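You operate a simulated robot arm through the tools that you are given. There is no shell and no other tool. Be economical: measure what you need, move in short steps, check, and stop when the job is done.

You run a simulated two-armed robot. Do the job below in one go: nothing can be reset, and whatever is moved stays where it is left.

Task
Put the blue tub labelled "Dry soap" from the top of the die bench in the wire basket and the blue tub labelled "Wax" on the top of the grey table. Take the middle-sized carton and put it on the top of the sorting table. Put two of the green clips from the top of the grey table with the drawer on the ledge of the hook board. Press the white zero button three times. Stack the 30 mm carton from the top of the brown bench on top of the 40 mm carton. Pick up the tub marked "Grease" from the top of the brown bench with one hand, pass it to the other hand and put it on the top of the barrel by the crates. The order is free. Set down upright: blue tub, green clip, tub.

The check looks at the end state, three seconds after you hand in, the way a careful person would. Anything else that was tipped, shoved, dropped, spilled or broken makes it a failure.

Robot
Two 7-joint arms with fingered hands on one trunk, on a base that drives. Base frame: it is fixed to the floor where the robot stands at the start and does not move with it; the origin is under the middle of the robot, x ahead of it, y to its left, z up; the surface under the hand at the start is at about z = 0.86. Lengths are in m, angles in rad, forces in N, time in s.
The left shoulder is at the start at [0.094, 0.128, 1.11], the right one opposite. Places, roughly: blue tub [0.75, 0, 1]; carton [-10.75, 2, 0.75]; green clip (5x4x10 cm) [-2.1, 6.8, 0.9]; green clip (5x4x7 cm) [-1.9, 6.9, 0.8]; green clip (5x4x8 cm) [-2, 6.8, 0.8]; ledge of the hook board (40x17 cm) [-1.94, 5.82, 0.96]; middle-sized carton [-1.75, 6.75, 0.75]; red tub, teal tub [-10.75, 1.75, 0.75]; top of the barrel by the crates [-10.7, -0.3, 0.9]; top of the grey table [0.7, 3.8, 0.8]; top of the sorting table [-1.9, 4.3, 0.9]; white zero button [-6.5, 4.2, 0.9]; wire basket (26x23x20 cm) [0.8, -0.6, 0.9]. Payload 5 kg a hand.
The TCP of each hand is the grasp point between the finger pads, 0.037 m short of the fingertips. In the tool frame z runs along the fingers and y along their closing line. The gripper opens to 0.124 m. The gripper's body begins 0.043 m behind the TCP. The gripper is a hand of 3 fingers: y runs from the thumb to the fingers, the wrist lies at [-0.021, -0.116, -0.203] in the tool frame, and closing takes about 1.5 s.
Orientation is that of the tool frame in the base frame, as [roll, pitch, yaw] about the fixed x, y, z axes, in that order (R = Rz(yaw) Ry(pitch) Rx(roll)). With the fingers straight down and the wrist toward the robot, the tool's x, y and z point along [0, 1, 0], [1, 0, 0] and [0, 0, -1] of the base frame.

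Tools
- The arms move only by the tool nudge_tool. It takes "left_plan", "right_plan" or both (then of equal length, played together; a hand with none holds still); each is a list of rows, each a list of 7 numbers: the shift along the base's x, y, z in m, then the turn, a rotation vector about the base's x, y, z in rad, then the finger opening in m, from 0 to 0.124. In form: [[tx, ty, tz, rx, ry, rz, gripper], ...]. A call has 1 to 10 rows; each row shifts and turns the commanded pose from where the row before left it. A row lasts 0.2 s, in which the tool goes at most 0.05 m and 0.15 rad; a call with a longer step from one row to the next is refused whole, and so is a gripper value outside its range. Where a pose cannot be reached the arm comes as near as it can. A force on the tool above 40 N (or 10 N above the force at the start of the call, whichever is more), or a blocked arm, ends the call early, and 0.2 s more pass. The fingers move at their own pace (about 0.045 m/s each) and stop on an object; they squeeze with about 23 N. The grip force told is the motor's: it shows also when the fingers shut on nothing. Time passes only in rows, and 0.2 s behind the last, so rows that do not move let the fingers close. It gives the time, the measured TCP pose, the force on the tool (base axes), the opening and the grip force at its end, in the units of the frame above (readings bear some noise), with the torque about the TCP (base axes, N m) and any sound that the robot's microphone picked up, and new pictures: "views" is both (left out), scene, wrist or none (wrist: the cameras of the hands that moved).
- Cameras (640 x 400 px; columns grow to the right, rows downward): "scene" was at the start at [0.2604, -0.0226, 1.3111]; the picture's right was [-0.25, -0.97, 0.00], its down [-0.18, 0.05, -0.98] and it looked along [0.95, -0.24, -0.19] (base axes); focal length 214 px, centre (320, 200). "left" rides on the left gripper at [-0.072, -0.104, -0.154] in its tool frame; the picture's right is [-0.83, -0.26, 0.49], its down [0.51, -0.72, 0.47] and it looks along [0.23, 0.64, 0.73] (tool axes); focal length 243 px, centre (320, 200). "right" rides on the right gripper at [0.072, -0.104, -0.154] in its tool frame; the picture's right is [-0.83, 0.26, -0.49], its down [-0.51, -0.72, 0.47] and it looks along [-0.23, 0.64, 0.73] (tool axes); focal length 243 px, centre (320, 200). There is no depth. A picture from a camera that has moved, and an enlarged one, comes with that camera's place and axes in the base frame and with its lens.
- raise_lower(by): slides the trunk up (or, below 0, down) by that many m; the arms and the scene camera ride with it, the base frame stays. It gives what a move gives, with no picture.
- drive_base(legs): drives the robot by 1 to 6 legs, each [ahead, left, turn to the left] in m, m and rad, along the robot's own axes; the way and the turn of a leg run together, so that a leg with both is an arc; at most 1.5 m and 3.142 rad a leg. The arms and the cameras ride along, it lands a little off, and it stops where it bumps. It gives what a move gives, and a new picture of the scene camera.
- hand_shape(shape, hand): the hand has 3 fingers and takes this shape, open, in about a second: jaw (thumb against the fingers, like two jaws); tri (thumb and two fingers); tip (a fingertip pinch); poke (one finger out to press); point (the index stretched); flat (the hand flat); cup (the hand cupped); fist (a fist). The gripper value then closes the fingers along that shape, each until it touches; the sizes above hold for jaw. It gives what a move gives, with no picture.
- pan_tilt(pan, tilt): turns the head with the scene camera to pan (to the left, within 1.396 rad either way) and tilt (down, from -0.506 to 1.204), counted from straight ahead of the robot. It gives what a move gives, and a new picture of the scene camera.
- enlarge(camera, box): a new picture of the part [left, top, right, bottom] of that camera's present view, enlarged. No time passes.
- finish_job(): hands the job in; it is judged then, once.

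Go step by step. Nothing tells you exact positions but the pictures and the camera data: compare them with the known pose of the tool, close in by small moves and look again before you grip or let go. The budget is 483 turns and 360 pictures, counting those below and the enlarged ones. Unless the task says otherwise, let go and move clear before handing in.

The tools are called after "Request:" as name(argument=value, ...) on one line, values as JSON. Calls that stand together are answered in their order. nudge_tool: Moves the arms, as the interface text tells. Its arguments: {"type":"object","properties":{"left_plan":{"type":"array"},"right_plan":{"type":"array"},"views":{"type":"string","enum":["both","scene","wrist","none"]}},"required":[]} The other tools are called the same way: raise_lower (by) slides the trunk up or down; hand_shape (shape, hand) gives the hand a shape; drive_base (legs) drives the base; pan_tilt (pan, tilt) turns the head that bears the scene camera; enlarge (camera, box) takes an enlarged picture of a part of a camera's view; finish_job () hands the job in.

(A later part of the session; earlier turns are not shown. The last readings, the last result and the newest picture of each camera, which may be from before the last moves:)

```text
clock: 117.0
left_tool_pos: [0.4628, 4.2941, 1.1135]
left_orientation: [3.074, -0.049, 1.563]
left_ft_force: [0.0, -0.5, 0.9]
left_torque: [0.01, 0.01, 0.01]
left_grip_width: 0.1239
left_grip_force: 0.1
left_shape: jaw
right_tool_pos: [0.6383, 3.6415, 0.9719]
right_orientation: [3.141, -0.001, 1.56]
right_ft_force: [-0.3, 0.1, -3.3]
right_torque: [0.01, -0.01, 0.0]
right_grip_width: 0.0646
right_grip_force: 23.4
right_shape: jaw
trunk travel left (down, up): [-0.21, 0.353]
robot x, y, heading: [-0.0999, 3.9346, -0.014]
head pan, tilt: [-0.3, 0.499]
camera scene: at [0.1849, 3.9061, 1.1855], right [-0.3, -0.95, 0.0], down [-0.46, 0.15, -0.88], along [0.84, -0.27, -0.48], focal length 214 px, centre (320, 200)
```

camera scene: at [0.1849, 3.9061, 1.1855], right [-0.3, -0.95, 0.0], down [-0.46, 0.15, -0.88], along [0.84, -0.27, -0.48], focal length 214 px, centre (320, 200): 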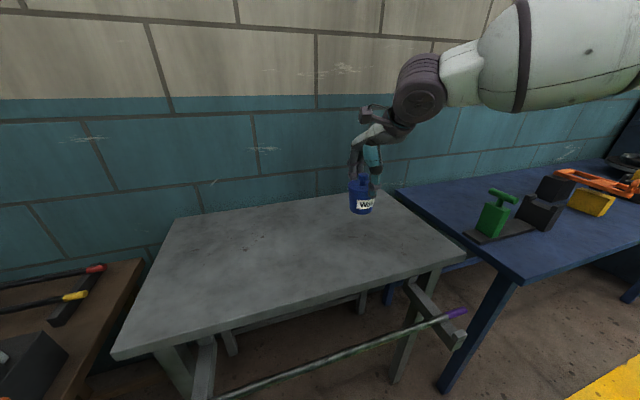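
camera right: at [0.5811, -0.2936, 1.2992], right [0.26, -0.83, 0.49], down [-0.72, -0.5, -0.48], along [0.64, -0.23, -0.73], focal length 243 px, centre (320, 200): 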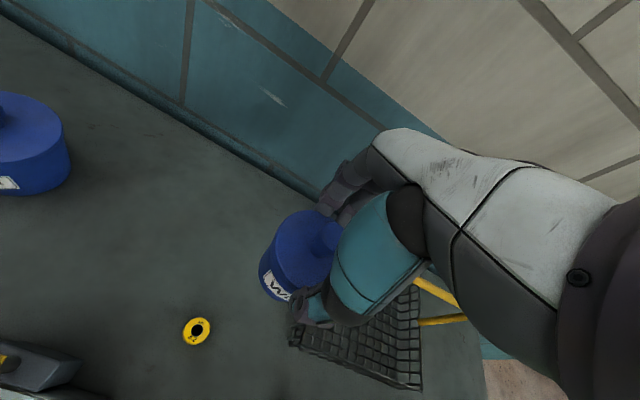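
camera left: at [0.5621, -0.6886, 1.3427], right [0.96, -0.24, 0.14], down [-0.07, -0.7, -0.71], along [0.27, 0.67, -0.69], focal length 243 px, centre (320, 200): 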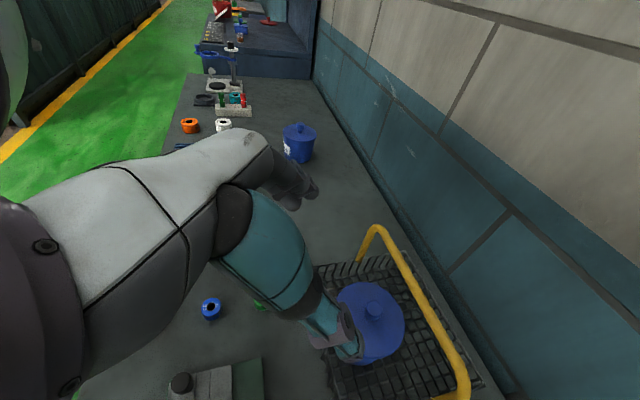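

Request:
nudge_tool(right_plan=[[0, 0, -0.025, 0, 0, 0, 0.04], [0, 0, -0.02, 0, 0, 0, 0.04], [0, 0, -0.012, 0, 0, 0, 0.04], [0, 0, -0.008, 0, 0, 0, 0.04], [0, 0, 0, 0, 0, 0, 0.04]], views="none")

Request:
enlarge(camera="scene", box=[320, 170, 420, 250])

```text
clock: 118.2
left_tool_pos: [0.462, 4.2952, 1.1142]
left_orientation: [3.074, -0.049, 1.562]
left_ft_force: [0.1, 0.5, 0.5]
left_torque: [-0.01, 0.01, -0.03]
left_grip_width: 0.1239
left_grip_force: 0.1
left_shape: jaw
right_tool_pos: [0.6391, 3.6402, 0.9075]
right_orientation: [3.141, -0.001, 1.56]
right_ft_force: [0.8, -0.2, -2.9]
right_torque: [-0.01, 0.01, 0.02]
right_grip_width: 0.0648
right_grip_force: 22.9
right_shape: jaw
trunk travel left (down, up): [-0.21, 0.353]
robot x, y, heading: [-0.1006, 3.9378, -0.009]
head pan, tilt: [-0.3, 0.499]
```

```text
5.00 times, centred on (370, 210) of scene
camera zoom: at [0.1847, 3.9062, 1.1856], right [-0.3, -0.95, 0.0], down [-0.46, 0.15, -0.88], along [0.84, -0.27, -0.48], focal length 1072 px, centre (70, 150)
```

zoom: 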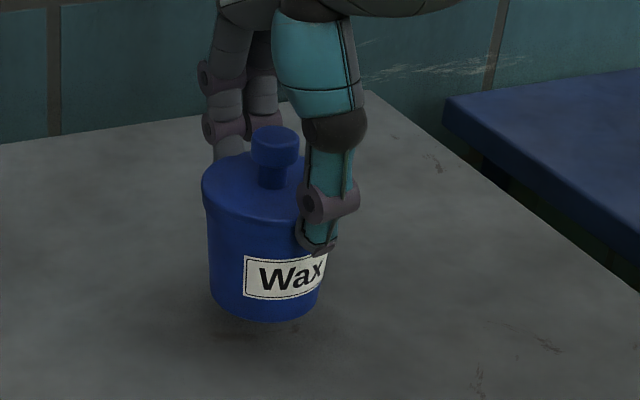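

Request:
nudge_tool(right_plan=[[0, 0, -0.004, 0, 0, 0, 0.04], [0, 0, -0.004, 0, 0, 0, 0.04], [0, 0, -0.003, 0, 0, 0, 0.04], [0, 0, 0, 0, 0, 0, 0.04]], views="none")

Request:
enlarge(camera="scene", box=[320, 170, 420, 250])

```text
clock: 119.2
left_tool_pos: [0.4616, 4.2953, 1.1146]
left_orientation: [3.074, -0.048, 1.562]
left_ft_force: [0.5, -0.7, 1.3]
left_torque: [0.03, 0.03, 0.01]
left_grip_width: 0.124
left_grip_force: 0.0
left_shape: jaw
right_tool_pos: [0.6391, 3.6428, 0.8966]
right_orientation: [-3.141, 0.001, 1.563]
right_ft_force: [-0.8, -0.1, -3.3]
right_torque: [0.02, 0.03, 0.02]
right_grip_width: 0.0648
right_grip_force: 23.0
right_shape: jaw
trunk travel left (down, up): [-0.21, 0.353]
robot x, y, heading: [-0.0998, 3.9338, -0.008]
head pan, tilt: [-0.3, 0.499]
```

```text
5.00 times, centred on (370, 210) of scene
camera zoom: at [0.1848, 3.9061, 1.1855], right [-0.3, -0.95, 0.0], down [-0.46, 0.15, -0.88], along [0.84, -0.27, -0.48], focal length 1072 px, centre (70, 150)
```

zoom: 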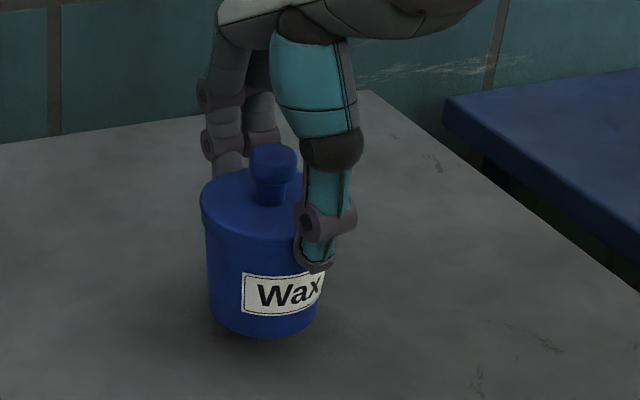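

Request:
nudge_tool(right_plan=[[0, 0, -0.003, 0, 0, 0, 0.04], [0, 0, -0.003, 0, 0, 0, 0.04], [0, 0, 0, 0, 0, 0, 0.04]], views="none")

Request:
enlarge(camera="scene", box=[320, 170, 420, 250])

```text
clock: 120.0
left_tool_pos: [0.4616, 4.2948, 1.1146]
left_orientation: [3.074, -0.048, 1.561]
left_ft_force: [0.9, -0.1, -0.1]
left_torque: [0.01, -0.01, 0.0]
left_grip_width: 0.124
left_grip_force: 0.0
left_shape: jaw
right_tool_pos: [0.6397, 3.6431, 0.8906]
right_orientation: [-3.141, 0.0, 1.563]
right_ft_force: [-0.2, 0.3, -3.9]
right_torque: [-0.02, 0.04, 0.01]
right_grip_width: 0.065
right_grip_force: 23.3
right_shape: jaw
trunk travel left (down, up): [-0.21, 0.353]
robot x, y, heading: [-0.0975, 3.9346, -0.004]
head pan, tilt: [-0.3, 0.499]
```

```text
5.00 times, centred on (370, 210) of scene
camera zoom: at [0.1848, 3.9061, 1.1855], right [-0.3, -0.95, 0.0], down [-0.46, 0.15, -0.88], along [0.84, -0.27, -0.48], focal length 1072 px, centre (70, 150)
```

zoom: 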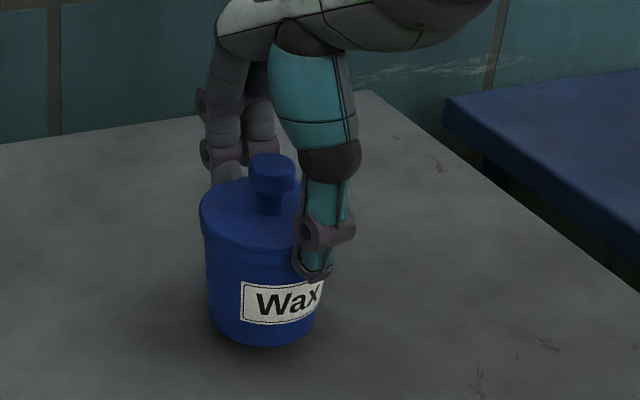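

Request:
nudge_tool(right_plan=[[0, 0, -0.003, 0, 0, 0, 0.04], [0, 0, -0.003, 0, 0, 0, 0.04], [0, 0, 0, 0, 0, 0, 0.04]], views="none")

```text
clock: 120.8
left_tool_pos: [0.4621, 4.2949, 1.1134]
left_orientation: [3.073, -0.049, 1.559]
left_ft_force: [0.7, 0.6, 0.0]
left_torque: [0.01, -0.02, -0.02]
left_grip_width: 0.1239
left_grip_force: 0.1
left_shape: jaw
right_tool_pos: [0.6393, 3.6425, 0.8847]
right_orientation: [3.141, -0.001, 1.563]
right_ft_force: [1.1, -0.9, -3.0]
right_torque: [0.01, -0.02, 0.0]
right_grip_width: 0.0646
right_grip_force: 22.8
right_shape: jaw
trunk travel left (down, up): [-0.21, 0.353]
robot x, y, heading: [-0.1004, 3.9329, -0.016]
head pan, tilt: [-0.3, 0.499]
```

Request:
nudge_tool(right_plan=[[0, 0, -0.003, 0, 0, 0, 0.04], [0, 0, -0.003, 0, 0, 0, 0.04], [0, 0, 0, 0, 0, 0, 0.04]], views="none")

Request:
enlarge(camera="scene", box=[320, 170, 420, 250])

```text
clock: 121.6
left_tool_pos: [0.4614, 4.294, 1.1142]
left_orientation: [3.073, -0.049, 1.563]
left_ft_force: [-0.4, 0.0, 0.2]
left_torque: [0.0, 0.02, -0.01]
left_grip_width: 0.1237
left_grip_force: 0.1
left_shape: jaw
right_tool_pos: [0.6397, 3.6412, 0.8783]
right_orientation: [-3.142, 0.0, 1.562]
right_ft_force: [-0.2, 0.3, -3.4]
right_torque: [-0.01, -0.02, -0.02]
right_grip_width: 0.0648
right_grip_force: 22.8
right_shape: jaw
trunk travel left (down, up): [-0.21, 0.353]
robot x, y, heading: [-0.1001, 3.9366, -0.01]
head pan, tilt: [-0.3, 0.499]
```

```text
5.00 times, centred on (370, 210) of scene
camera zoom: at [0.1848, 3.9061, 1.1855], right [-0.3, -0.95, 0.0], down [-0.46, 0.15, -0.88], along [0.84, -0.27, -0.48], focal length 1072 px, centre (70, 150)
```

zoom: 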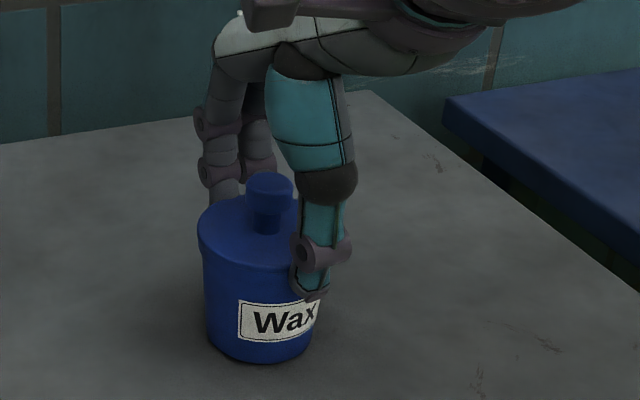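

Request:
nudge_tool(right_plan=[[0, 0, -0.003, 0, 0, 0, 0.04], [0, 0, -0.003, 0, 0, 0, 0.04], [0, 0, -0.002, 0, 0, 0, 0.04], [0, 0, 0, 0, 0, 0, 0.04]], views="none")

```text
clock: 122.6
left_tool_pos: [0.4593, 4.2947, 1.1152]
left_orientation: [3.072, -0.049, 1.561]
left_ft_force: [0.8, -0.7, 0.7]
left_torque: [0.0, 0.0, -0.01]
left_grip_width: 0.1243
left_grip_force: 0.0
left_shape: jaw
right_tool_pos: [0.6381, 3.6421, 0.8748]
right_orientation: [3.138, 0.0, 1.563]
right_ft_force: [2.0, -6.4, 27.4]
right_torque: [-0.14, -0.09, -0.16]
right_grip_width: 0.065
right_grip_force: 22.4
right_shape: jaw
trunk travel left (down, up): [-0.21, 0.353]
robot x, y, heading: [-0.0982, 3.9345, -0.015]
head pan, tilt: [-0.3, 0.499]
```

Contact. I'll ease off, release and rise.

Request:
nudge_tool(right_plan=[[0, 0, 0.003, 0, 0, 0, 0.04], [0, 0, 0, 0, 0, 0, 0.09], [0, 0, 0, 0, 0, 0, 0.124], [0, 0, 0, 0, 0, 0, 0.124], [0, 0, 0.02, 0, 0, 0, 0.124], [0, 0, 0.04, 0, 0, 0, 0.124], [0, 0, 0.045, 0, 0, 0, 0.124], [0, 0, 0.045, 0, 0, 0, 0.124], [0, 0, 0.045, 0, 0, 0, 0.124], [0, 0, 0.045, 0, 0, 0, 0.124]], views="scene")

```text
clock: 124.8
left_tool_pos: [0.4598, 4.2943, 1.114]
left_orientation: [3.073, -0.049, 1.563]
left_ft_force: [-0.9, 0.3, -0.5]
left_torque: [0.01, -0.03, -0.03]
left_grip_width: 0.1239
left_grip_force: 0.0
left_shape: jaw
right_tool_pos: [0.6362, 3.6427, 1.1126]
right_orientation: [3.141, 0.0, 1.563]
right_ft_force: [-0.2, 0.6, 0.2]
right_torque: [-0.02, 0.01, -0.04]
right_grip_width: 0.1237
right_grip_force: 0.1
right_shape: jaw
trunk travel left (down, up): [-0.21, 0.353]
robot x, y, heading: [-0.0994, 3.9351, -0.006]
head pan, tilt: [-0.3, 0.499]
camera scene: at [0.1839, 3.9069, 1.1858], right [-0.3, -0.95, 0.0], down [-0.46, 0.15, -0.88], along [0.84, -0.27, -0.48], focal length 214 px, centre (320, 200)
```

scene: 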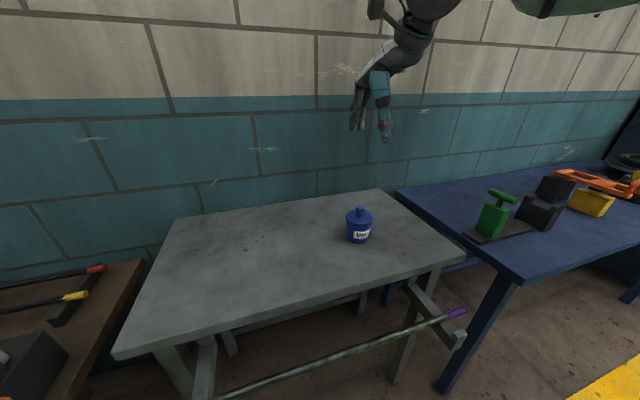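

Wax stands on the grey table. Next is the grey table with the drawer, behind the fence, so I'll back out, go south along the aisle and look west.

Request:
drive_base(legs=[[-0.45, 0, 0.01], [0, -1.5, 0], [0, -1.5, 0], [0, -0.5, 0.03], [0, 0, 2.4]])

Request:
pan_tilt(pan=-0.6, tilt=0.25)

```text
clock: 163.2
left_tool_pos: [-1.202, 0.5675, 1.1129]
left_orientation: [3.073, -0.049, -2.271]
left_ft_force: [0.2, -0.7, 0.4]
left_torque: [0.01, -0.02, 0.05]
left_grip_width: 0.124
left_grip_force: 0.0
left_shape: jaw
right_tool_pos: [-0.9197, 1.1823, 1.1094]
right_orientation: [-3.141, 0.0, -2.271]
right_ft_force: [-0.6, 0.1, -0.5]
right_torque: [-0.02, -0.02, -0.03]
right_grip_width: 0.1238
right_grip_force: 0.1
right_shape: jaw
trunk travel left (down, up): [-0.21, 0.353]
robot x, y, heading: [-0.5437, 0.4846, 2.439]
head pan, tilt: [-0.3, 0.499]
camera scene: at [-0.7426, 0.6903, 1.1856], right [0.84, 0.54, 0.0], down [0.26, -0.4, -0.88], along [-0.47, 0.74, -0.48], focal length 214 px, centre (320, 200)
```

scene: 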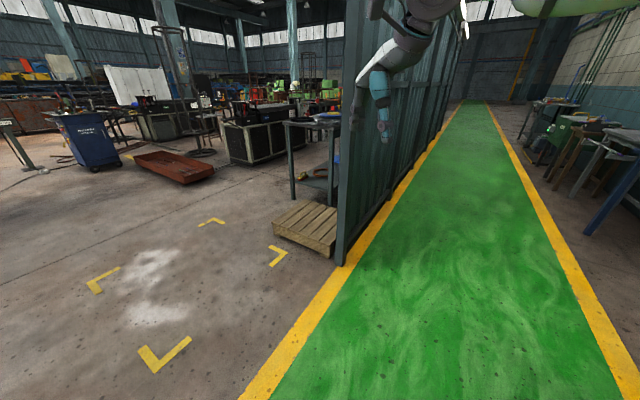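

```text
clock: 164.0
left_tool_pos: [-1.2023, 0.567, 1.1145]
left_orientation: [3.073, -0.048, -2.273]
left_ft_force: [-1.2, 0.3, 0.4]
left_torque: [-0.02, 0.01, 0.02]
left_grip_width: 0.1237
left_grip_force: 0.2
left_shape: jaw
right_tool_pos: [-0.9208, 1.1815, 1.1103]
right_orientation: [3.141, -0.001, -2.273]
right_ft_force: [0.1, 0.4, -0.5]
right_torque: [-0.03, -0.03, 0.01]
right_grip_width: 0.1238
right_grip_force: 0.2
right_shape: jaw
trunk travel left (down, up): [-0.21, 0.353]
robot x, y, heading: [-0.5406, 0.4848, 2.437]
head pan, tilt: [-0.6, 0.25]
camera scene: at [-0.7184, 0.7037, 1.2087], right [0.96, 0.27, 0.0], down [0.07, -0.24, -0.97], along [-0.26, 0.93, -0.25], focal length 214 px, centre (320, 200)
```

scene: 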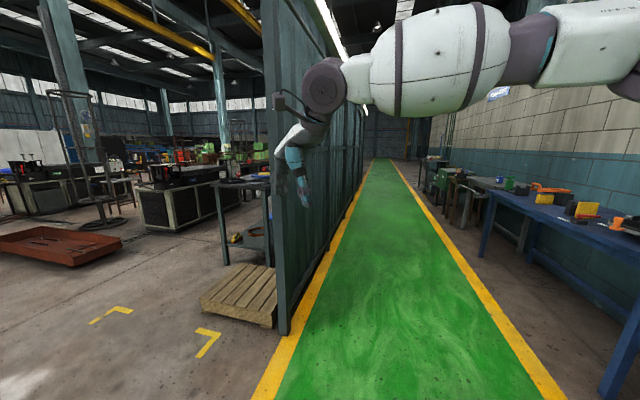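

The fence starts at about (-1.3, 2), with an open corridor at x≈-3. I'll go there facing north.

Request:
drive_base(legs=[[0, 0, -0.866], [0, 1.2, 0], [0, 1.2, 0], [1.2, 0, 0]])

Request:
pan_tilt(pan=-0.5, tilt=0.25)

```text
clock: 192.8
left_tool_pos: [-3.3506, 2.177, 1.1146]
left_orientation: [3.074, -0.049, -3.096]
left_ft_force: [0.1, -0.1, -0.2]
left_torque: [-0.04, 0.0, -0.03]
left_grip_width: 0.1239
left_grip_force: 0.1
left_shape: jaw
right_tool_pos: [-2.7091, 2.3887, 1.1115]
right_orientation: [-3.142, -0.001, -3.096]
right_ft_force: [0.0, 0.7, -0.2]
right_torque: [0.01, 0.03, -0.03]
right_grip_width: 0.1236
right_grip_force: 0.0
right_shape: jaw
trunk travel left (down, up): [-0.21, 0.353]
robot x, y, heading: [-2.9637, 1.6318, 1.615]
head pan, tilt: [-0.6, 0.25]
camera scene: at [-2.9228, 1.9139, 1.2088], right [0.85, -0.53, 0.0], down [-0.13, -0.21, -0.97], along [0.51, 0.82, -0.25], focal length 214 px, centre (320, 200)
```

scene: 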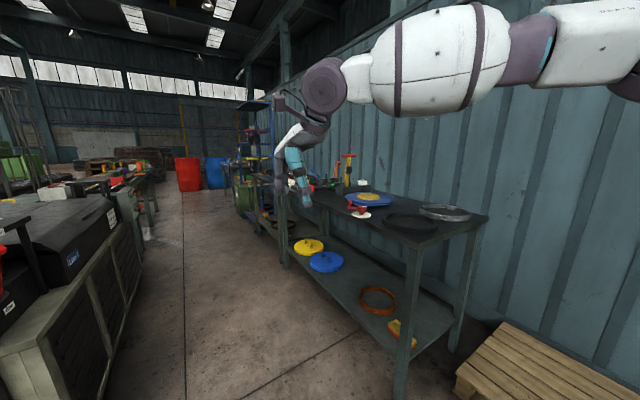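

```text
clock: 193.4
left_tool_pos: [-3.3508, 2.1766, 1.1128]
left_orientation: [3.073, -0.049, -3.094]
left_ft_force: [1.0, 0.2, 0.0]
left_torque: [0.02, 0.01, -0.02]
left_grip_width: 0.1239
left_grip_force: 0.1
left_shape: jaw
right_tool_pos: [-2.7101, 2.3869, 1.111]
right_orientation: [-3.141, -0.001, -3.097]
right_ft_force: [-0.5, -0.3, 0.9]
right_torque: [0.0, -0.02, -0.02]
right_grip_width: 0.1238
right_grip_force: 0.1
right_shape: jaw
trunk travel left (down, up): [-0.21, 0.353]
robot x, y, heading: [-2.9597, 1.6353, 1.618]
head pan, tilt: [-0.499, 0.25]
camera scene: at [-2.9311, 1.9187, 1.2087], right [0.9, -0.44, 0.0], down [-0.11, -0.22, -0.97], along [0.43, 0.87, -0.25], focal length 214 px, centre (320, 200)
```

scene: 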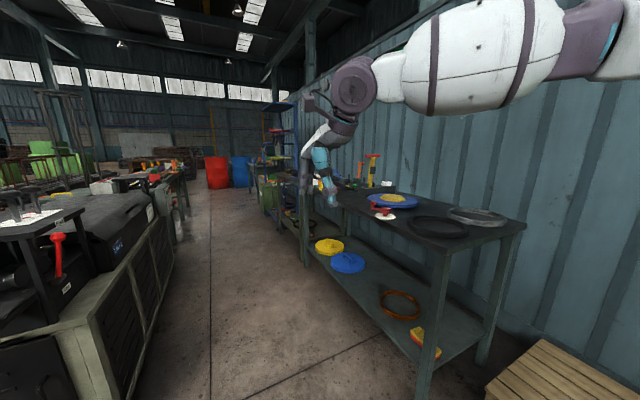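

Benches run along the fence, so I'll pull the hands in and up before going further up the corridor.

Request:
nudge_tool(left_plan=[[0, -0.025, 0.02, 0, 0, 0, 0.124], [0, -0.025, 0.02, 0, 0, 0, 0.124], [0, -0.025, 0.02, 0, 0, 0, 0.124], [0, -0.025, 0.02, 0, 0, 0, 0.124], [0, -0.025, 0.02, 0, 0, 0, 0.124], [0, -0.025, 0.02, 0, 0, 0, 0.124], [0, -0.025, 0.02, 0, 0, 0, 0.124], [0, -0.025, 0.02, 0, 0, 0, 0.124]], right_plan=[[0, -0.045, 0.02, 0, 0, 0, 0.124], [0, -0.045, 0.02, 0, 0, 0, 0.124], [0, -0.045, 0.02, 0, 0, 0, 0.124], [0, -0.045, 0.02, 0, 0, 0, 0.124], [0, -0.045, 0.02, 0, 0, 0, 0.124], [0, -0.045, 0.02, 0, 0, 0, 0.124], [0, -0.045, 0.02, 0, 0, 0, 0.124], [0, -0.045, 0.02, 0, 0, 0, 0.124]], views="none")

Request:
drive_base(legs=[[0, -0.2, -0.047], [1.5, 0, 0]])

```text
clock: 195.2
left_tool_pos: [-3.3525, 2.0163, 1.233]
left_orientation: [3.07, -0.044, -3.1]
left_ft_force: [-0.7, -0.5, 0.2]
left_torque: [-0.05, 0.0, -0.03]
left_grip_width: 0.1237
left_grip_force: 0.0
left_shape: jaw
left hand out of reach, approached as far as the arm can: row 7, 8
right_tool_pos: [-2.7095, 2.0281, 1.269]
right_orientation: [-3.14, -0.001, -3.096]
right_ft_force: [0.7, -0.4, 0.4]
right_torque: [-0.02, 0.0, 0.02]
right_grip_width: 0.1237
right_grip_force: 0.0
right_shape: jaw
trunk travel left (down, up): [-0.21, 0.353]
robot x, y, heading: [-2.9594, 1.6383, 1.614]
head pan, tilt: [-0.499, 0.25]
```

```text
clock: 204.7
left_tool_pos: [-3.0958, 3.5718, 1.2333]
left_orientation: [3.07, -0.046, 3.102]
left_ft_force: [-0.6, 0.2, -1.7]
left_torque: [-0.02, -0.01, 0.02]
left_grip_width: 0.1243
left_grip_force: 0.1
left_shape: jaw
right_tool_pos: [-2.4517, 3.5322, 1.269]
right_orientation: [-3.14, -0.001, 3.107]
right_ft_force: [0.0, -0.1, 0.3]
right_torque: [0.01, -0.01, -0.02]
right_grip_width: 0.1237
right_grip_force: 0.0
right_shape: jaw
trunk travel left (down, up): [-0.21, 0.353]
robot x, y, heading: [-2.7382, 3.1629, 1.542]
head pan, tilt: [-0.499, 0.25]
camera scene: at [-2.6825, 3.4397, 1.2088], right [0.86, -0.51, 0.0], down [-0.13, -0.21, -0.97], along [0.49, 0.83, -0.25], focal length 214 px, centre (320, 200)
```

scene: 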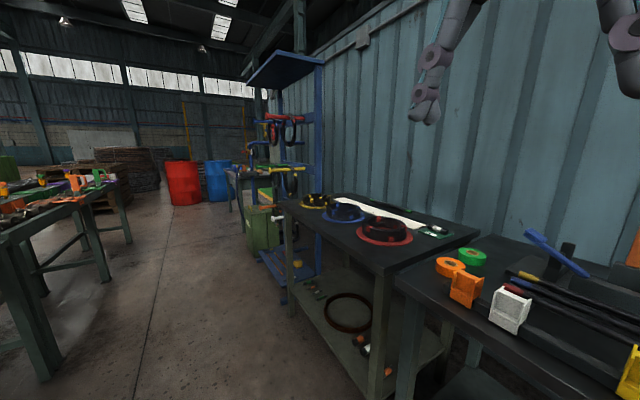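

The sorting table with spools is ahead on the right, and the blue hook rack is beyond it. I'll continue north.

Request:
drive_base(legs=[[1.5, 0, 0.03], [1.2, 0.05, 0]])

Request:
pan_tilt(pan=-0.9, tilt=0.35)

```text
clock: 213.6
left_tool_pos: [-3.0599, 5.209, 1.2337]
left_orientation: [3.069, -0.04, 3.108]
left_ft_force: [1.1, 0.3, -1.2]
left_torque: [0.02, -0.01, 0.03]
left_grip_width: 0.1239
left_grip_force: 0.0
left_shape: jaw
right_tool_pos: [-2.4187, 5.1702, 1.273]
right_orientation: [3.135, 0.009, 3.115]
right_ft_force: [-0.1, -0.3, 0.1]
right_torque: [-0.03, 0.0, 0.03]
right_grip_width: 0.1239
right_grip_force: 0.0
right_shape: jaw
trunk travel left (down, up): [-0.21, 0.353]
robot x, y, heading: [-2.6938, 4.801, 1.543]
head pan, tilt: [-0.499, 0.25]
stopped in leg 2: the robot was blocked; the commanded pose is now the measured one
camera scene: at [-2.6457, 5.0795, 1.2092], right [0.86, -0.5, 0.0], down [-0.12, -0.21, -0.97], along [0.49, 0.84, -0.24], focal length 214 px, centre (320, 200)
```

scene: 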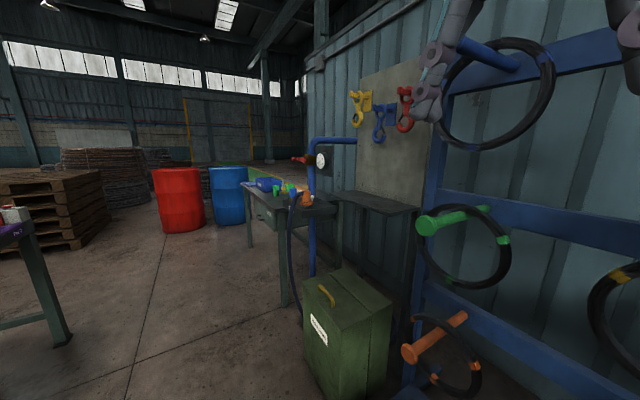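

```text
clock: 214.5
left_tool_pos: [-3.0585, 5.2086, 1.2321]
left_orientation: [3.068, -0.043, 3.108]
left_ft_force: [0.6, -0.7, 0.6]
left_torque: [0.0, 0.02, 0.02]
left_grip_width: 0.124
left_grip_force: 0.1
left_shape: jaw
right_tool_pos: [-2.4192, 5.1696, 1.2708]
right_orientation: [3.135, 0.009, 3.115]
right_ft_force: [0.0, 0.0, 0.2]
right_torque: [-0.05, 0.0, 0.0]
right_grip_width: 0.1237
right_grip_force: 0.1
right_shape: jaw
trunk travel left (down, up): [-0.21, 0.353]
robot x, y, heading: [-2.6953, 4.8009, 1.539]
head pan, tilt: [-0.901, 0.351]
camera scene: at [-2.6184, 5.0543, 1.1999], right [0.6, -0.8, 0.0], down [-0.27, -0.2, -0.94], along [0.75, 0.56, -0.34], focal length 214 px, centre (320, 200)
```

scene: 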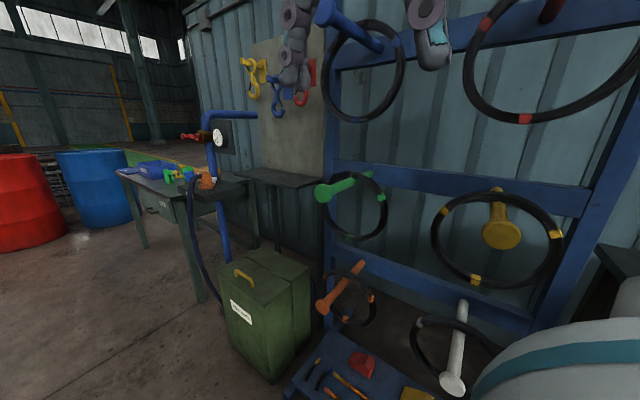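

I was blocked by the rack on the right, so I'll back slightly, step left into the open floor, and go on.

Request:
drive_base(legs=[[-0.1, 0.05, 0], [0, 0.4, 0.03], [1.3, 0, 0]])

Request:
pan_tilt(pan=-1.1, tilt=0.35)

```text
clock: 223.5
left_tool_pos: [-3.525, 6.0391, 1.2394]
left_orientation: [3.062, -0.047, -3.128]
left_ft_force: [-0.1, -0.4, -0.4]
left_torque: [0.01, 0.02, 0.03]
left_grip_width: 0.1241
left_grip_force: 0.1
left_shape: jaw
right_tool_pos: [-2.8818, 6.0324, 1.2719]
right_orientation: [3.13, 0.001, -3.123]
right_ft_force: [-0.2, -0.3, -0.4]
right_torque: [0.01, 0.01, 0.03]
right_grip_width: 0.1239
right_grip_force: 0.0
right_shape: jaw
trunk travel left (down, up): [-0.21, 0.353]
robot x, y, heading: [-3.1507, 5.661, 1.587]
head pan, tilt: [-0.901, 0.351]
stopped in leg 3: the robot was blocked; the commanded pose is now the measured one
camera scene: at [-3.0771, 5.9072, 1.2021], right [0.64, -0.77, -0.01], down [-0.27, -0.21, -0.94], along [0.72, 0.6, -0.34], focal length 214 px, centre (320, 200)
```

scene: 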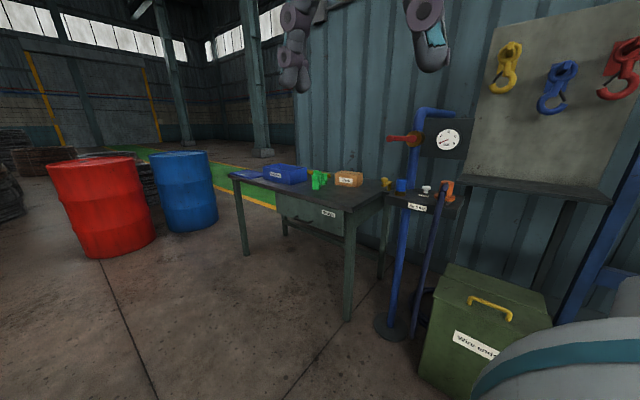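

```text
clock: 224.2
left_tool_pos: [-3.5242, 6.039, 1.2385]
left_orientation: [3.061, -0.047, -3.127]
left_ft_force: [-0.4, 0.1, 0.3]
left_torque: [0.02, 0.0, 0.02]
left_grip_width: 0.1241
left_grip_force: 0.0
left_shape: jaw
right_tool_pos: [-2.8802, 6.0301, 1.2725]
right_orientation: [3.13, 0.0, -3.123]
right_ft_force: [0.3, 0.1, -0.3]
right_torque: [-0.02, -0.01, -0.02]
right_grip_width: 0.1243
right_grip_force: 0.1
right_shape: jaw
trunk travel left (down, up): [-0.21, 0.353]
robot x, y, heading: [-3.1554, 5.6599, 1.583]
head pan, tilt: [-1.1, 0.351]
camera scene: at [-3.0664, 5.8901, 1.2018], right [0.47, -0.88, -0.01], down [-0.31, -0.15, -0.94], along [0.83, 0.44, -0.34], focal length 214 px, centre (320, 200)
```

scene: 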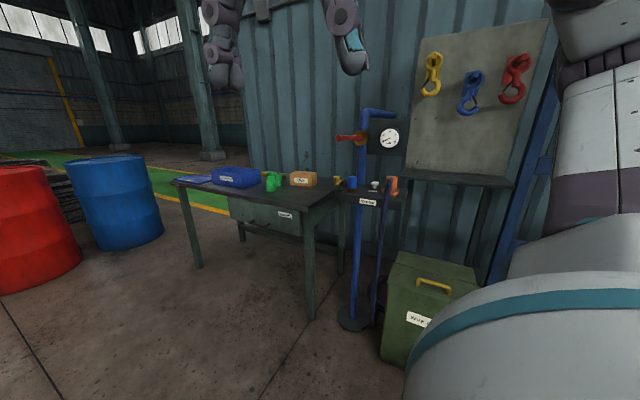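

Blocked again; I'll look to the front and left for the cause.

Request:
pan_tilt(pan=0.6, tilt=0.6)

Request:
pan_tilt(pan=-0.3, tilt=0.9)

```text
clock: 226.0
left_tool_pos: [-3.5248, 6.0389, 1.238]
left_orientation: [3.059, -0.047, -3.128]
left_ft_force: [0.6, 0.0, 0.1]
left_torque: [-0.01, -0.03, 0.02]
left_grip_width: 0.124
left_grip_force: 0.0
left_shape: jaw
right_tool_pos: [-2.8814, 6.0282, 1.2717]
right_orientation: [3.129, 0.001, -3.125]
right_ft_force: [0.3, 0.7, 0.7]
right_torque: [0.01, -0.02, 0.03]
right_grip_width: 0.1239
right_grip_force: 0.0
right_shape: jaw
trunk travel left (down, up): [-0.21, 0.353]
robot x, y, heading: [-3.1501, 5.6582, 1.585]
head pan, tilt: [0.6, 0.6]
camera scene: at [-3.2003, 5.9181, 1.1797], right [0.82, 0.58, 0.0], down [0.32, -0.45, -0.83], along [-0.48, 0.68, -0.56], focal length 214 px, centre (320, 200)
```

scene: 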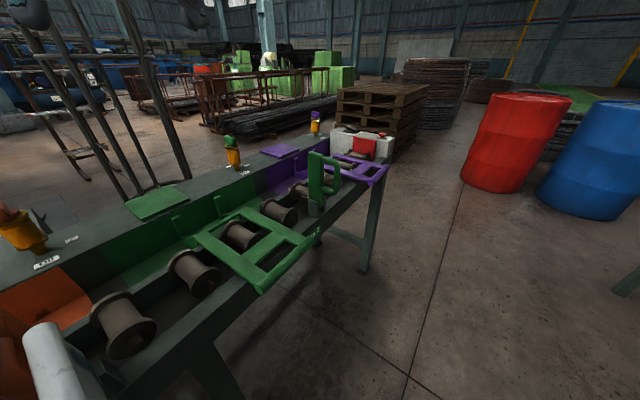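

```text
clock: 227.2
left_tool_pos: [-3.5245, 6.0381, 1.2381]
left_orientation: [3.059, -0.049, -3.129]
left_ft_force: [0.3, -0.3, 0.3]
left_torque: [0.03, 0.03, 0.0]
left_grip_width: 0.1239
left_grip_force: 0.0
left_shape: jaw
right_tool_pos: [-2.882, 6.0293, 1.2721]
right_orientation: [3.129, 0.002, -3.124]
right_ft_force: [-1.0, -0.6, 1.0]
right_torque: [0.02, -0.02, 0.01]
right_grip_width: 0.1242
right_grip_force: 0.1
right_shape: jaw
trunk travel left (down, up): [-0.21, 0.353]
robot x, y, heading: [-3.1514, 5.6602, 1.588]
head pan, tilt: [-0.3, 0.901]
camera scene: at [-3.1283, 5.9188, 1.1549], right [0.96, -0.28, -0.01], down [-0.22, -0.74, -0.63], along [0.17, 0.61, -0.78], focal length 214 px, centre (320, 200)
```

scene: 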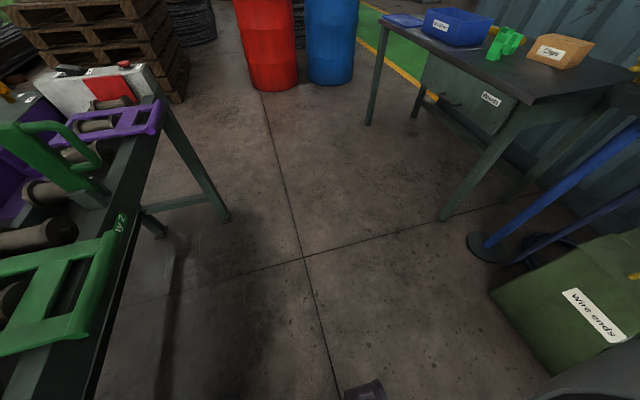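

Request:
pan_tilt(pan=1.2, tilt=0.8)

```text
clock: 228.8
left_tool_pos: [-3.5247, 6.0392, 1.2381]
left_orientation: [3.059, -0.048, -3.129]
left_ft_force: [0.3, 0.5, -0.1]
left_torque: [-0.01, 0.04, -0.01]
left_grip_width: 0.124
left_grip_force: 0.0
left_shape: jaw
right_tool_pos: [-2.8817, 6.0295, 1.2725]
right_orientation: [3.129, 0.001, -3.125]
right_ft_force: [0.5, -0.8, 0.4]
right_torque: [0.02, -0.01, 0.0]
right_grip_width: 0.1239
right_grip_force: 0.0
right_shape: jaw
trunk travel left (down, up): [-0.21, 0.353]
robot x, y, heading: [-3.1493, 5.6615, 1.583]
head pan, tilt: [1.201, 0.799]
camera scene: at [-3.2249, 5.8744, 1.1626], right [0.35, 0.94, 0.01], down [0.67, -0.24, -0.7], along [-0.66, 0.25, -0.71], focal length 214 px, centre (320, 200)
```

scene: 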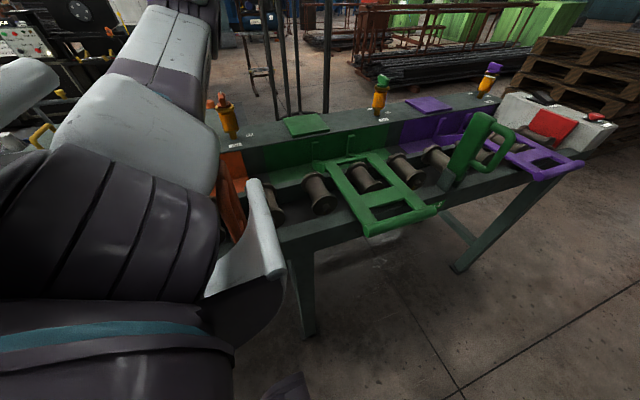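

My left side is against the roller table on the left. I'll step right to centre between it and the bin, then move ahead.

Request:
drive_base(legs=[[0, -0.2, 0]])

Request:
pan_tilt(pan=-1.2, tilt=0.9)

```text
clock: 229.4
left_tool_pos: [-3.5251, 6.0394, 1.2378]
left_orientation: [3.062, -0.048, -3.123]
left_ft_force: [1.0, 0.3, -0.5]
left_torque: [0.03, 0.0, 0.03]
left_grip_width: 0.1243
left_grip_force: 0.0
left_shape: jaw
right_tool_pos: [-2.8837, 6.0326, 1.2702]
right_orientation: [3.133, 0.001, -3.12]
right_ft_force: [-0.4, 0.0, 0.5]
right_torque: [-0.02, -0.01, -0.01]
right_grip_width: 0.124
right_grip_force: 0.1
right_shape: jaw
trunk travel left (down, up): [-0.21, 0.353]
robot x, y, heading: [-3.1487, 5.6567, 1.591]
head pan, tilt: [1.201, 0.799]
stopped in leg 1: the robot was blocked; the commanded pose is now the measured one
camera scene: at [-3.2249, 5.8759, 1.1618], right [0.34, 0.94, 0.01], down [0.67, -0.24, -0.7], along [-0.66, 0.24, -0.71], focal length 214 px, centre (320, 200)
```

scene: 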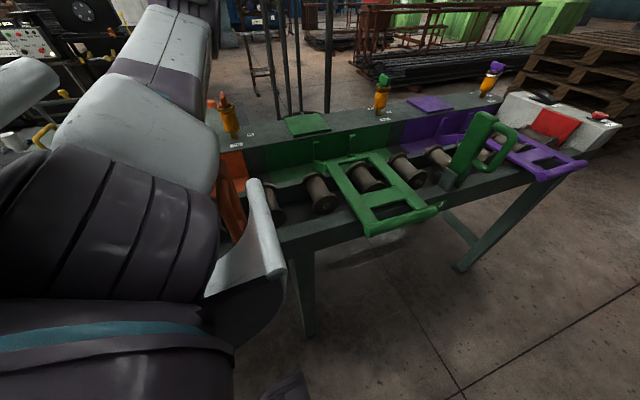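

```text
clock: 231.6
left_tool_pos: [-3.5263, 6.04, 1.2377]
left_orientation: [3.058, -0.047, -3.125]
left_ft_force: [-0.5, -1.1, 0.4]
left_torque: [0.03, 0.03, -0.02]
left_grip_width: 0.124
left_grip_force: 0.0
left_shape: jaw
right_tool_pos: [-2.8821, 6.0305, 1.2718]
right_orientation: [3.132, 0.0, -3.122]
right_ft_force: [0.3, -0.1, 0.0]
right_torque: [0.0, -0.02, 0.04]
right_grip_width: 0.124
right_grip_force: 0.0
right_shape: jaw
trunk travel left (down, up): [-0.21, 0.353]
robot x, y, heading: [-3.1467, 5.6552, 1.583]
head pan, tilt: [-1.201, 0.901]
camera scene: at [-3.0799, 5.8756, 1.1538], right [0.38, -0.93, -0.01], down [-0.73, -0.29, -0.62], along [0.57, 0.24, -0.78], focal length 214 px, centre (320, 200)
```

scene: 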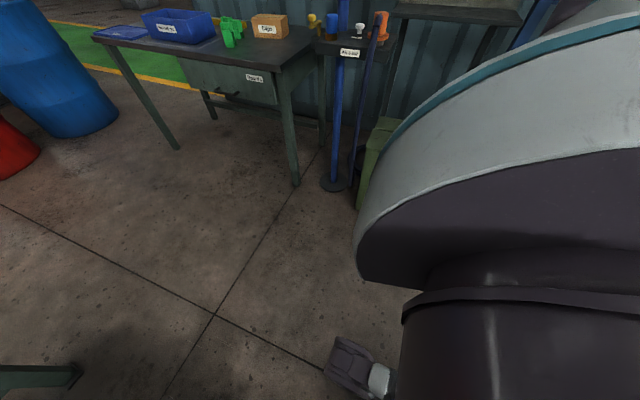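

I'll back up the way I came, then shift right.

Request:
drive_base(legs=[[-0.3, 0, 0]])

Request:
pan_tilt(pan=1.3, tilt=0.7)

```text
clock: 233.7
left_tool_pos: [-3.5237, 5.747, 1.2328]
left_orientation: [3.072, -0.044, -3.128]
left_ft_force: [-0.8, -0.8, 0.2]
left_torque: [-0.01, 0.0, -0.01]
left_grip_width: 0.1239
left_grip_force: 0.0
left_shape: jaw
right_tool_pos: [-2.8806, 5.7374, 1.2688]
right_orientation: [-3.141, 0.003, -3.124]
right_ft_force: [0.2, 0.7, 1.0]
right_torque: [0.01, 0.0, 0.02]
right_grip_width: 0.1241
right_grip_force: 0.1
right_shape: jaw
trunk travel left (down, up): [-0.21, 0.353]
robot x, y, heading: [-3.1441, 5.3547, 1.584]
head pan, tilt: [-1.201, 0.901]
camera scene: at [-3.078, 5.5815, 1.1516], right [0.38, -0.93, 0.0], down [-0.73, -0.3, -0.62], along [0.58, 0.23, -0.78], focal length 214 px, centre (320, 200)
```

scene: 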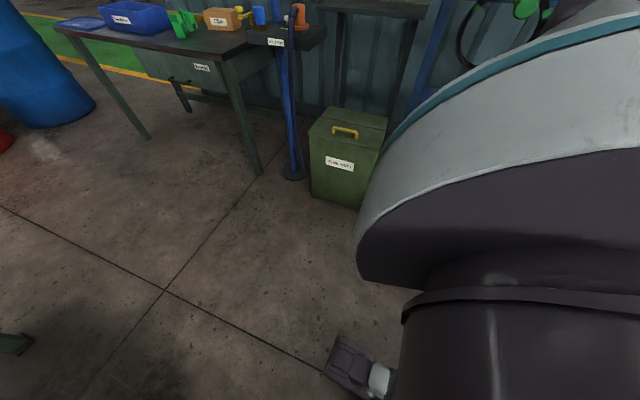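

```text
clock: 236.0
left_tool_pos: [-3.5236, 5.7468, 1.2325]
left_orientation: [3.072, -0.045, -3.128]
left_ft_force: [-0.3, -0.8, 1.4]
left_torque: [-0.03, -0.01, 0.03]
left_grip_width: 0.1241
left_grip_force: 0.0
left_shape: jaw
right_tool_pos: [-2.881, 5.7368, 1.2689]
right_orientation: [3.141, 0.004, -3.122]
right_ft_force: [0.3, 0.5, -0.1]
right_torque: [-0.03, -0.03, -0.04]
right_grip_width: 0.1241
right_grip_force: 0.1
right_shape: jaw
trunk travel left (down, up): [-0.21, 0.353]
robot x, y, heading: [-3.1369, 5.3538, 1.588]
head pan, tilt: [1.3, 0.7]
camera scene: at [-3.2301, 5.574, 1.1679], right [0.25, 0.97, 0.0], down [0.62, -0.16, -0.76], along [-0.74, 0.19, -0.64], focal length 214 px, centre (320, 200)
```

scene: 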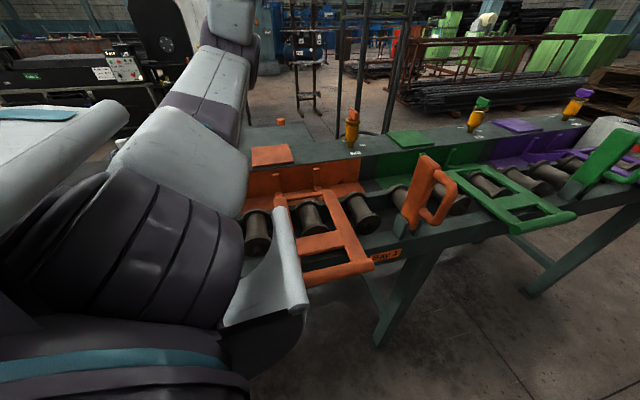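

I'll shift right now, then go ahead in shorter legs.

Request:
drive_base(legs=[[0, -0.25, -0.01], [0.6, 0, 0]])

Request:
pan_tilt(pan=0.5, tilt=0.8)

```text
clock: 241.8
left_tool_pos: [-3.2691, 6.354, 1.2337]
left_orientation: [3.071, -0.043, -3.138]
left_ft_force: [-0.3, -0.2, -0.9]
left_torque: [-0.02, -0.05, 0.01]
left_grip_width: 0.1241
left_grip_force: 0.0
left_shape: jaw
right_tool_pos: [-2.6275, 6.3391, 1.2679]
right_orientation: [3.141, 0.003, -3.132]
right_ft_force: [0.2, -0.5, 0.7]
right_torque: [-0.02, 0.01, 0.0]
right_grip_width: 0.1241
right_grip_force: 0.0
right_shape: jaw
trunk travel left (down, up): [-0.21, 0.353]
robot x, y, heading: [-2.8933, 5.9584, 1.579]
head pan, tilt: [1.3, 0.7]
camera scene: at [-2.9784, 6.1796, 1.168], right [0.26, 0.97, 0.0], down [0.62, -0.17, -0.77], along [-0.74, 0.2, -0.64], focal length 214 px, centre (320, 200)
```

scene: 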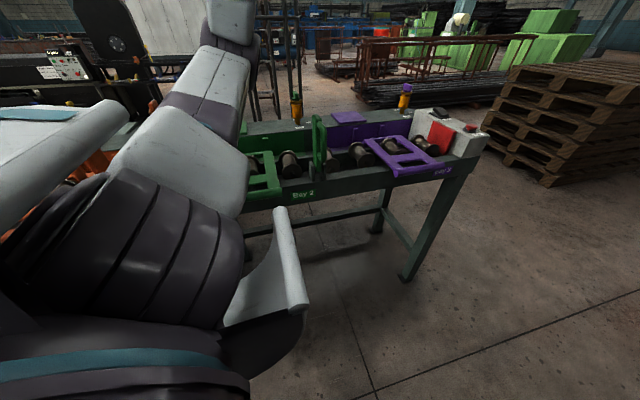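

```text
clock: 242.9
left_tool_pos: [-3.2712, 6.3549, 1.2328]
left_orientation: [3.07, -0.044, -3.139]
left_ft_force: [0.0, -0.7, 0.7]
left_torque: [-0.02, 0.0, -0.02]
left_grip_width: 0.124
left_grip_force: 0.0
left_shape: jaw
right_tool_pos: [-2.6267, 6.3395, 1.27]
right_orientation: [-3.142, 0.003, -3.132]
right_ft_force: [0.4, -0.1, 0.6]
right_torque: [-0.02, 0.0, 0.03]
right_grip_width: 0.1244
right_grip_force: 0.0
right_shape: jaw
trunk travel left (down, up): [-0.21, 0.353]
robot x, y, heading: [-2.8937, 5.9591, 1.578]
head pan, tilt: [0.499, 0.799]
camera scene: at [-2.9355, 6.2283, 1.1596], right [0.87, 0.49, 0.0], down [0.35, -0.63, -0.7], along [-0.34, 0.61, -0.72], focal length 214 px, centre (320, 200)
```

scene: 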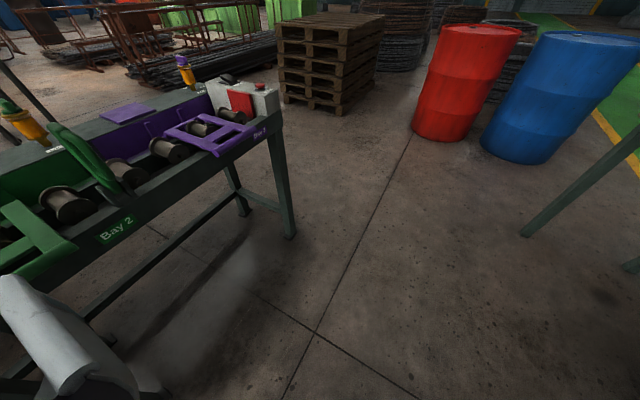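

Past the roller table now. I'll go ahead and turn right to face the drawer table.

Request:
drive_base(legs=[[0.7, 0, 0], [0, 0, -1.578]])

Request:
pan_tilt(pan=0.0, tilt=0.5)

```text
clock: 250.7
left_tool_pos: [-2.4921, 7.0132, 1.2332]
left_orientation: [3.072, -0.043, 1.534]
left_ft_force: [0.1, -1.2, 0.2]
left_torque: [0.01, 0.0, 0.01]
left_grip_width: 0.124
left_grip_force: 0.1
left_shape: jaw
right_tool_pos: [-2.5342, 6.3716, 1.2688]
right_orientation: [3.141, 0.004, 1.537]
right_ft_force: [0.5, 0.1, -1.2]
right_torque: [0.04, -0.01, -0.04]
right_grip_width: 0.1241
right_grip_force: 0.0
right_shape: jaw
trunk travel left (down, up): [-0.21, 0.353]
robot x, y, heading: [-2.9005, 6.6541, -0.037]
head pan, tilt: [0.499, 0.799]
camera scene: at [-2.6328, 6.6836, 1.1596], right [0.45, -0.89, 0.0], down [-0.64, -0.32, -0.7], along [0.62, 0.31, -0.72], focal length 214 px, centre (320, 200)
```

scene: 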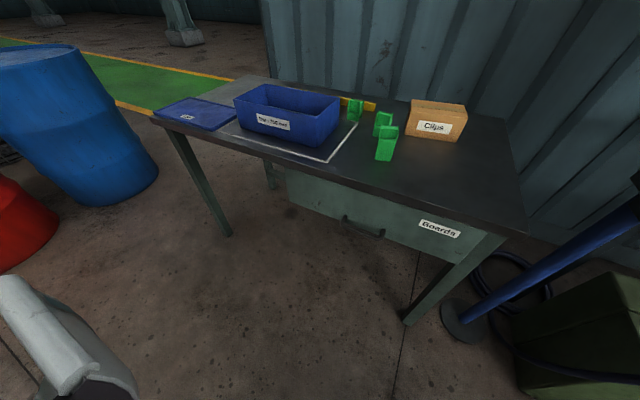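

```text
clock: 251.6
left_tool_pos: [-2.4905, 7.0131, 1.2325]
left_orientation: [3.072, -0.044, 1.532]
left_ft_force: [1.0, 0.2, 0.6]
left_torque: [-0.03, -0.02, 0.01]
left_grip_width: 0.1242
left_grip_force: 0.0
left_shape: jaw
right_tool_pos: [-2.5331, 6.373, 1.2696]
right_orientation: [3.14, 0.003, 1.538]
right_ft_force: [0.2, 0.8, -0.5]
right_torque: [0.01, 0.02, -0.03]
right_grip_width: 0.124
right_grip_force: 0.0
right_shape: jaw
trunk travel left (down, up): [-0.21, 0.353]
robot x, y, heading: [-2.9019, 6.6544, -0.033]
head pan, tilt: [0.0, 0.499]
camera scene: at [-2.6139, 6.6443, 1.1856], right [-0.03, -1.0, 0.0], down [-0.48, 0.02, -0.88], along [0.88, -0.03, -0.48], focal length 214 px, centre (320, 200)
```

scene: 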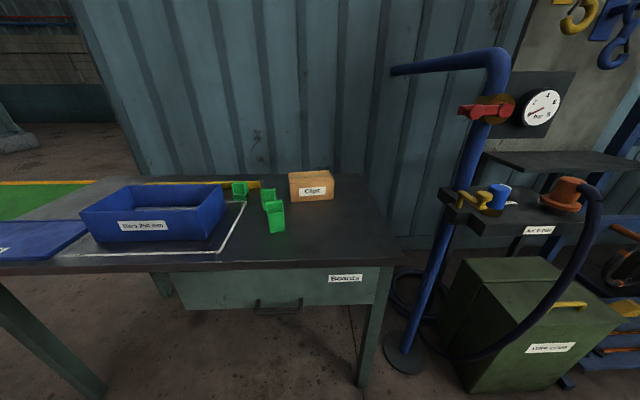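

Three green clips and a carton marked "Clips" are on the table. I'll zoom to look for other cartons.

Request:
enlarge(camera="scene", box=[60, 150, 380, 270])

Request:
pan_tilt(pan=0.35, tilt=0.7)

Request:
raise_lower(by=0.25)

Request:
enlarge(camera="scene", box=[0, 0, 640, 400])

```text
2.00 times, centred on (220, 210) of scene
camera zoom: at [-2.6139, 6.6443, 1.1856], right [-0.03, -1.0, 0.0], down [-0.48, 0.02, -0.88], along [0.88, -0.03, -0.48], focal length 429 px, centre (520, 180)
```

zoom: 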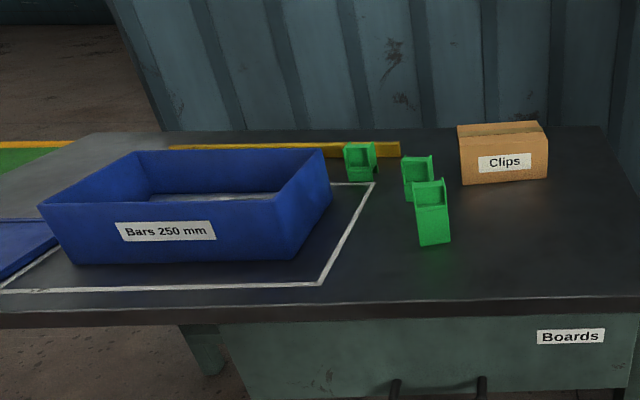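

```text
clock: 252.4
left_tool_pos: [-2.4913, 7.0132, 1.2327]
left_orientation: [3.073, -0.043, 1.536]
left_ft_force: [-0.1, -0.8, -0.1]
left_torque: [-0.01, -0.01, -0.01]
left_grip_width: 0.1237
left_grip_force: 0.1
left_shape: jaw
right_tool_pos: [-2.5316, 6.3725, 1.2688]
right_orientation: [3.141, 0.003, 1.537]
right_ft_force: [0.1, -0.6, 0.0]
right_torque: [0.01, 0.0, -0.01]
right_grip_width: 0.1242
right_grip_force: 0.0
right_shape: jaw
trunk travel left (down, up): [-0.21, 0.353]
robot x, y, heading: [-2.9052, 6.6537, -0.036]
head pan, tilt: [0.351, 0.7]
camera scene: at [-2.6241, 6.6738, 1.1679], right [0.31, -0.95, 0.0], down [-0.61, -0.2, -0.77], along [0.73, 0.24, -0.64], focal length 214 px, centre (320, 200)
```

scene: 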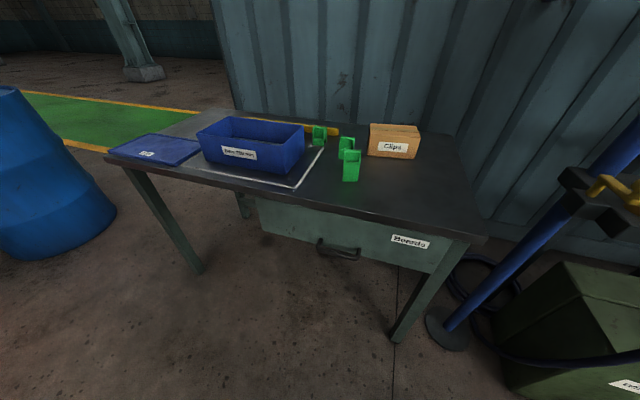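

```text
clock: 255.0
left_tool_pos: [-2.4899, 7.0128, 1.482]
left_orientation: [3.071, -0.043, 1.532]
left_ft_force: [0.4, -0.8, 0.0]
left_torque: [0.03, 0.02, 0.02]
left_grip_width: 0.124
left_grip_force: 0.1
left_shape: jaw
right_tool_pos: [-2.533, 6.3721, 1.5186]
right_orientation: [3.141, 0.004, 1.538]
right_ft_force: [0.5, -0.5, 0.6]
right_torque: [0.0, 0.02, 0.0]
right_grip_width: 0.1242
right_grip_force: 0.0
right_shape: jaw
trunk travel left (down, up): [-0.46, 0.103]
robot x, y, heading: [-2.9041, 6.6527, -0.038]
head pan, tilt: [0.351, 0.7]
```

```text
1.00 times, centred on (320, 200) of scene (not enlarged: the box is as wide or as high as the picture)
camera zoom: at [-2.6983, 6.6764, 1.4341], right [0.31, -0.95, 0.0], down [-0.61, -0.2, -0.76], along [0.73, 0.24, -0.64], focal length 214 px, centre (320, 200)
```

zoom: 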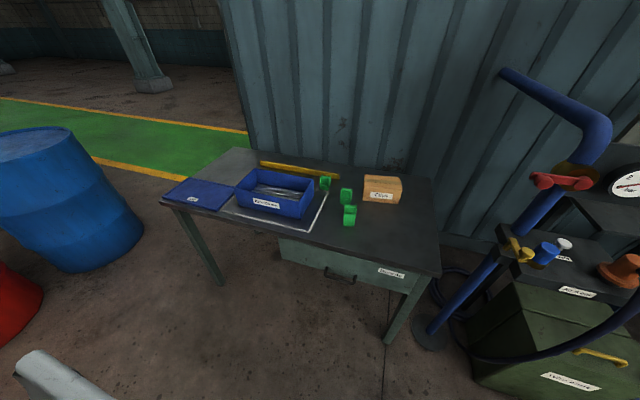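

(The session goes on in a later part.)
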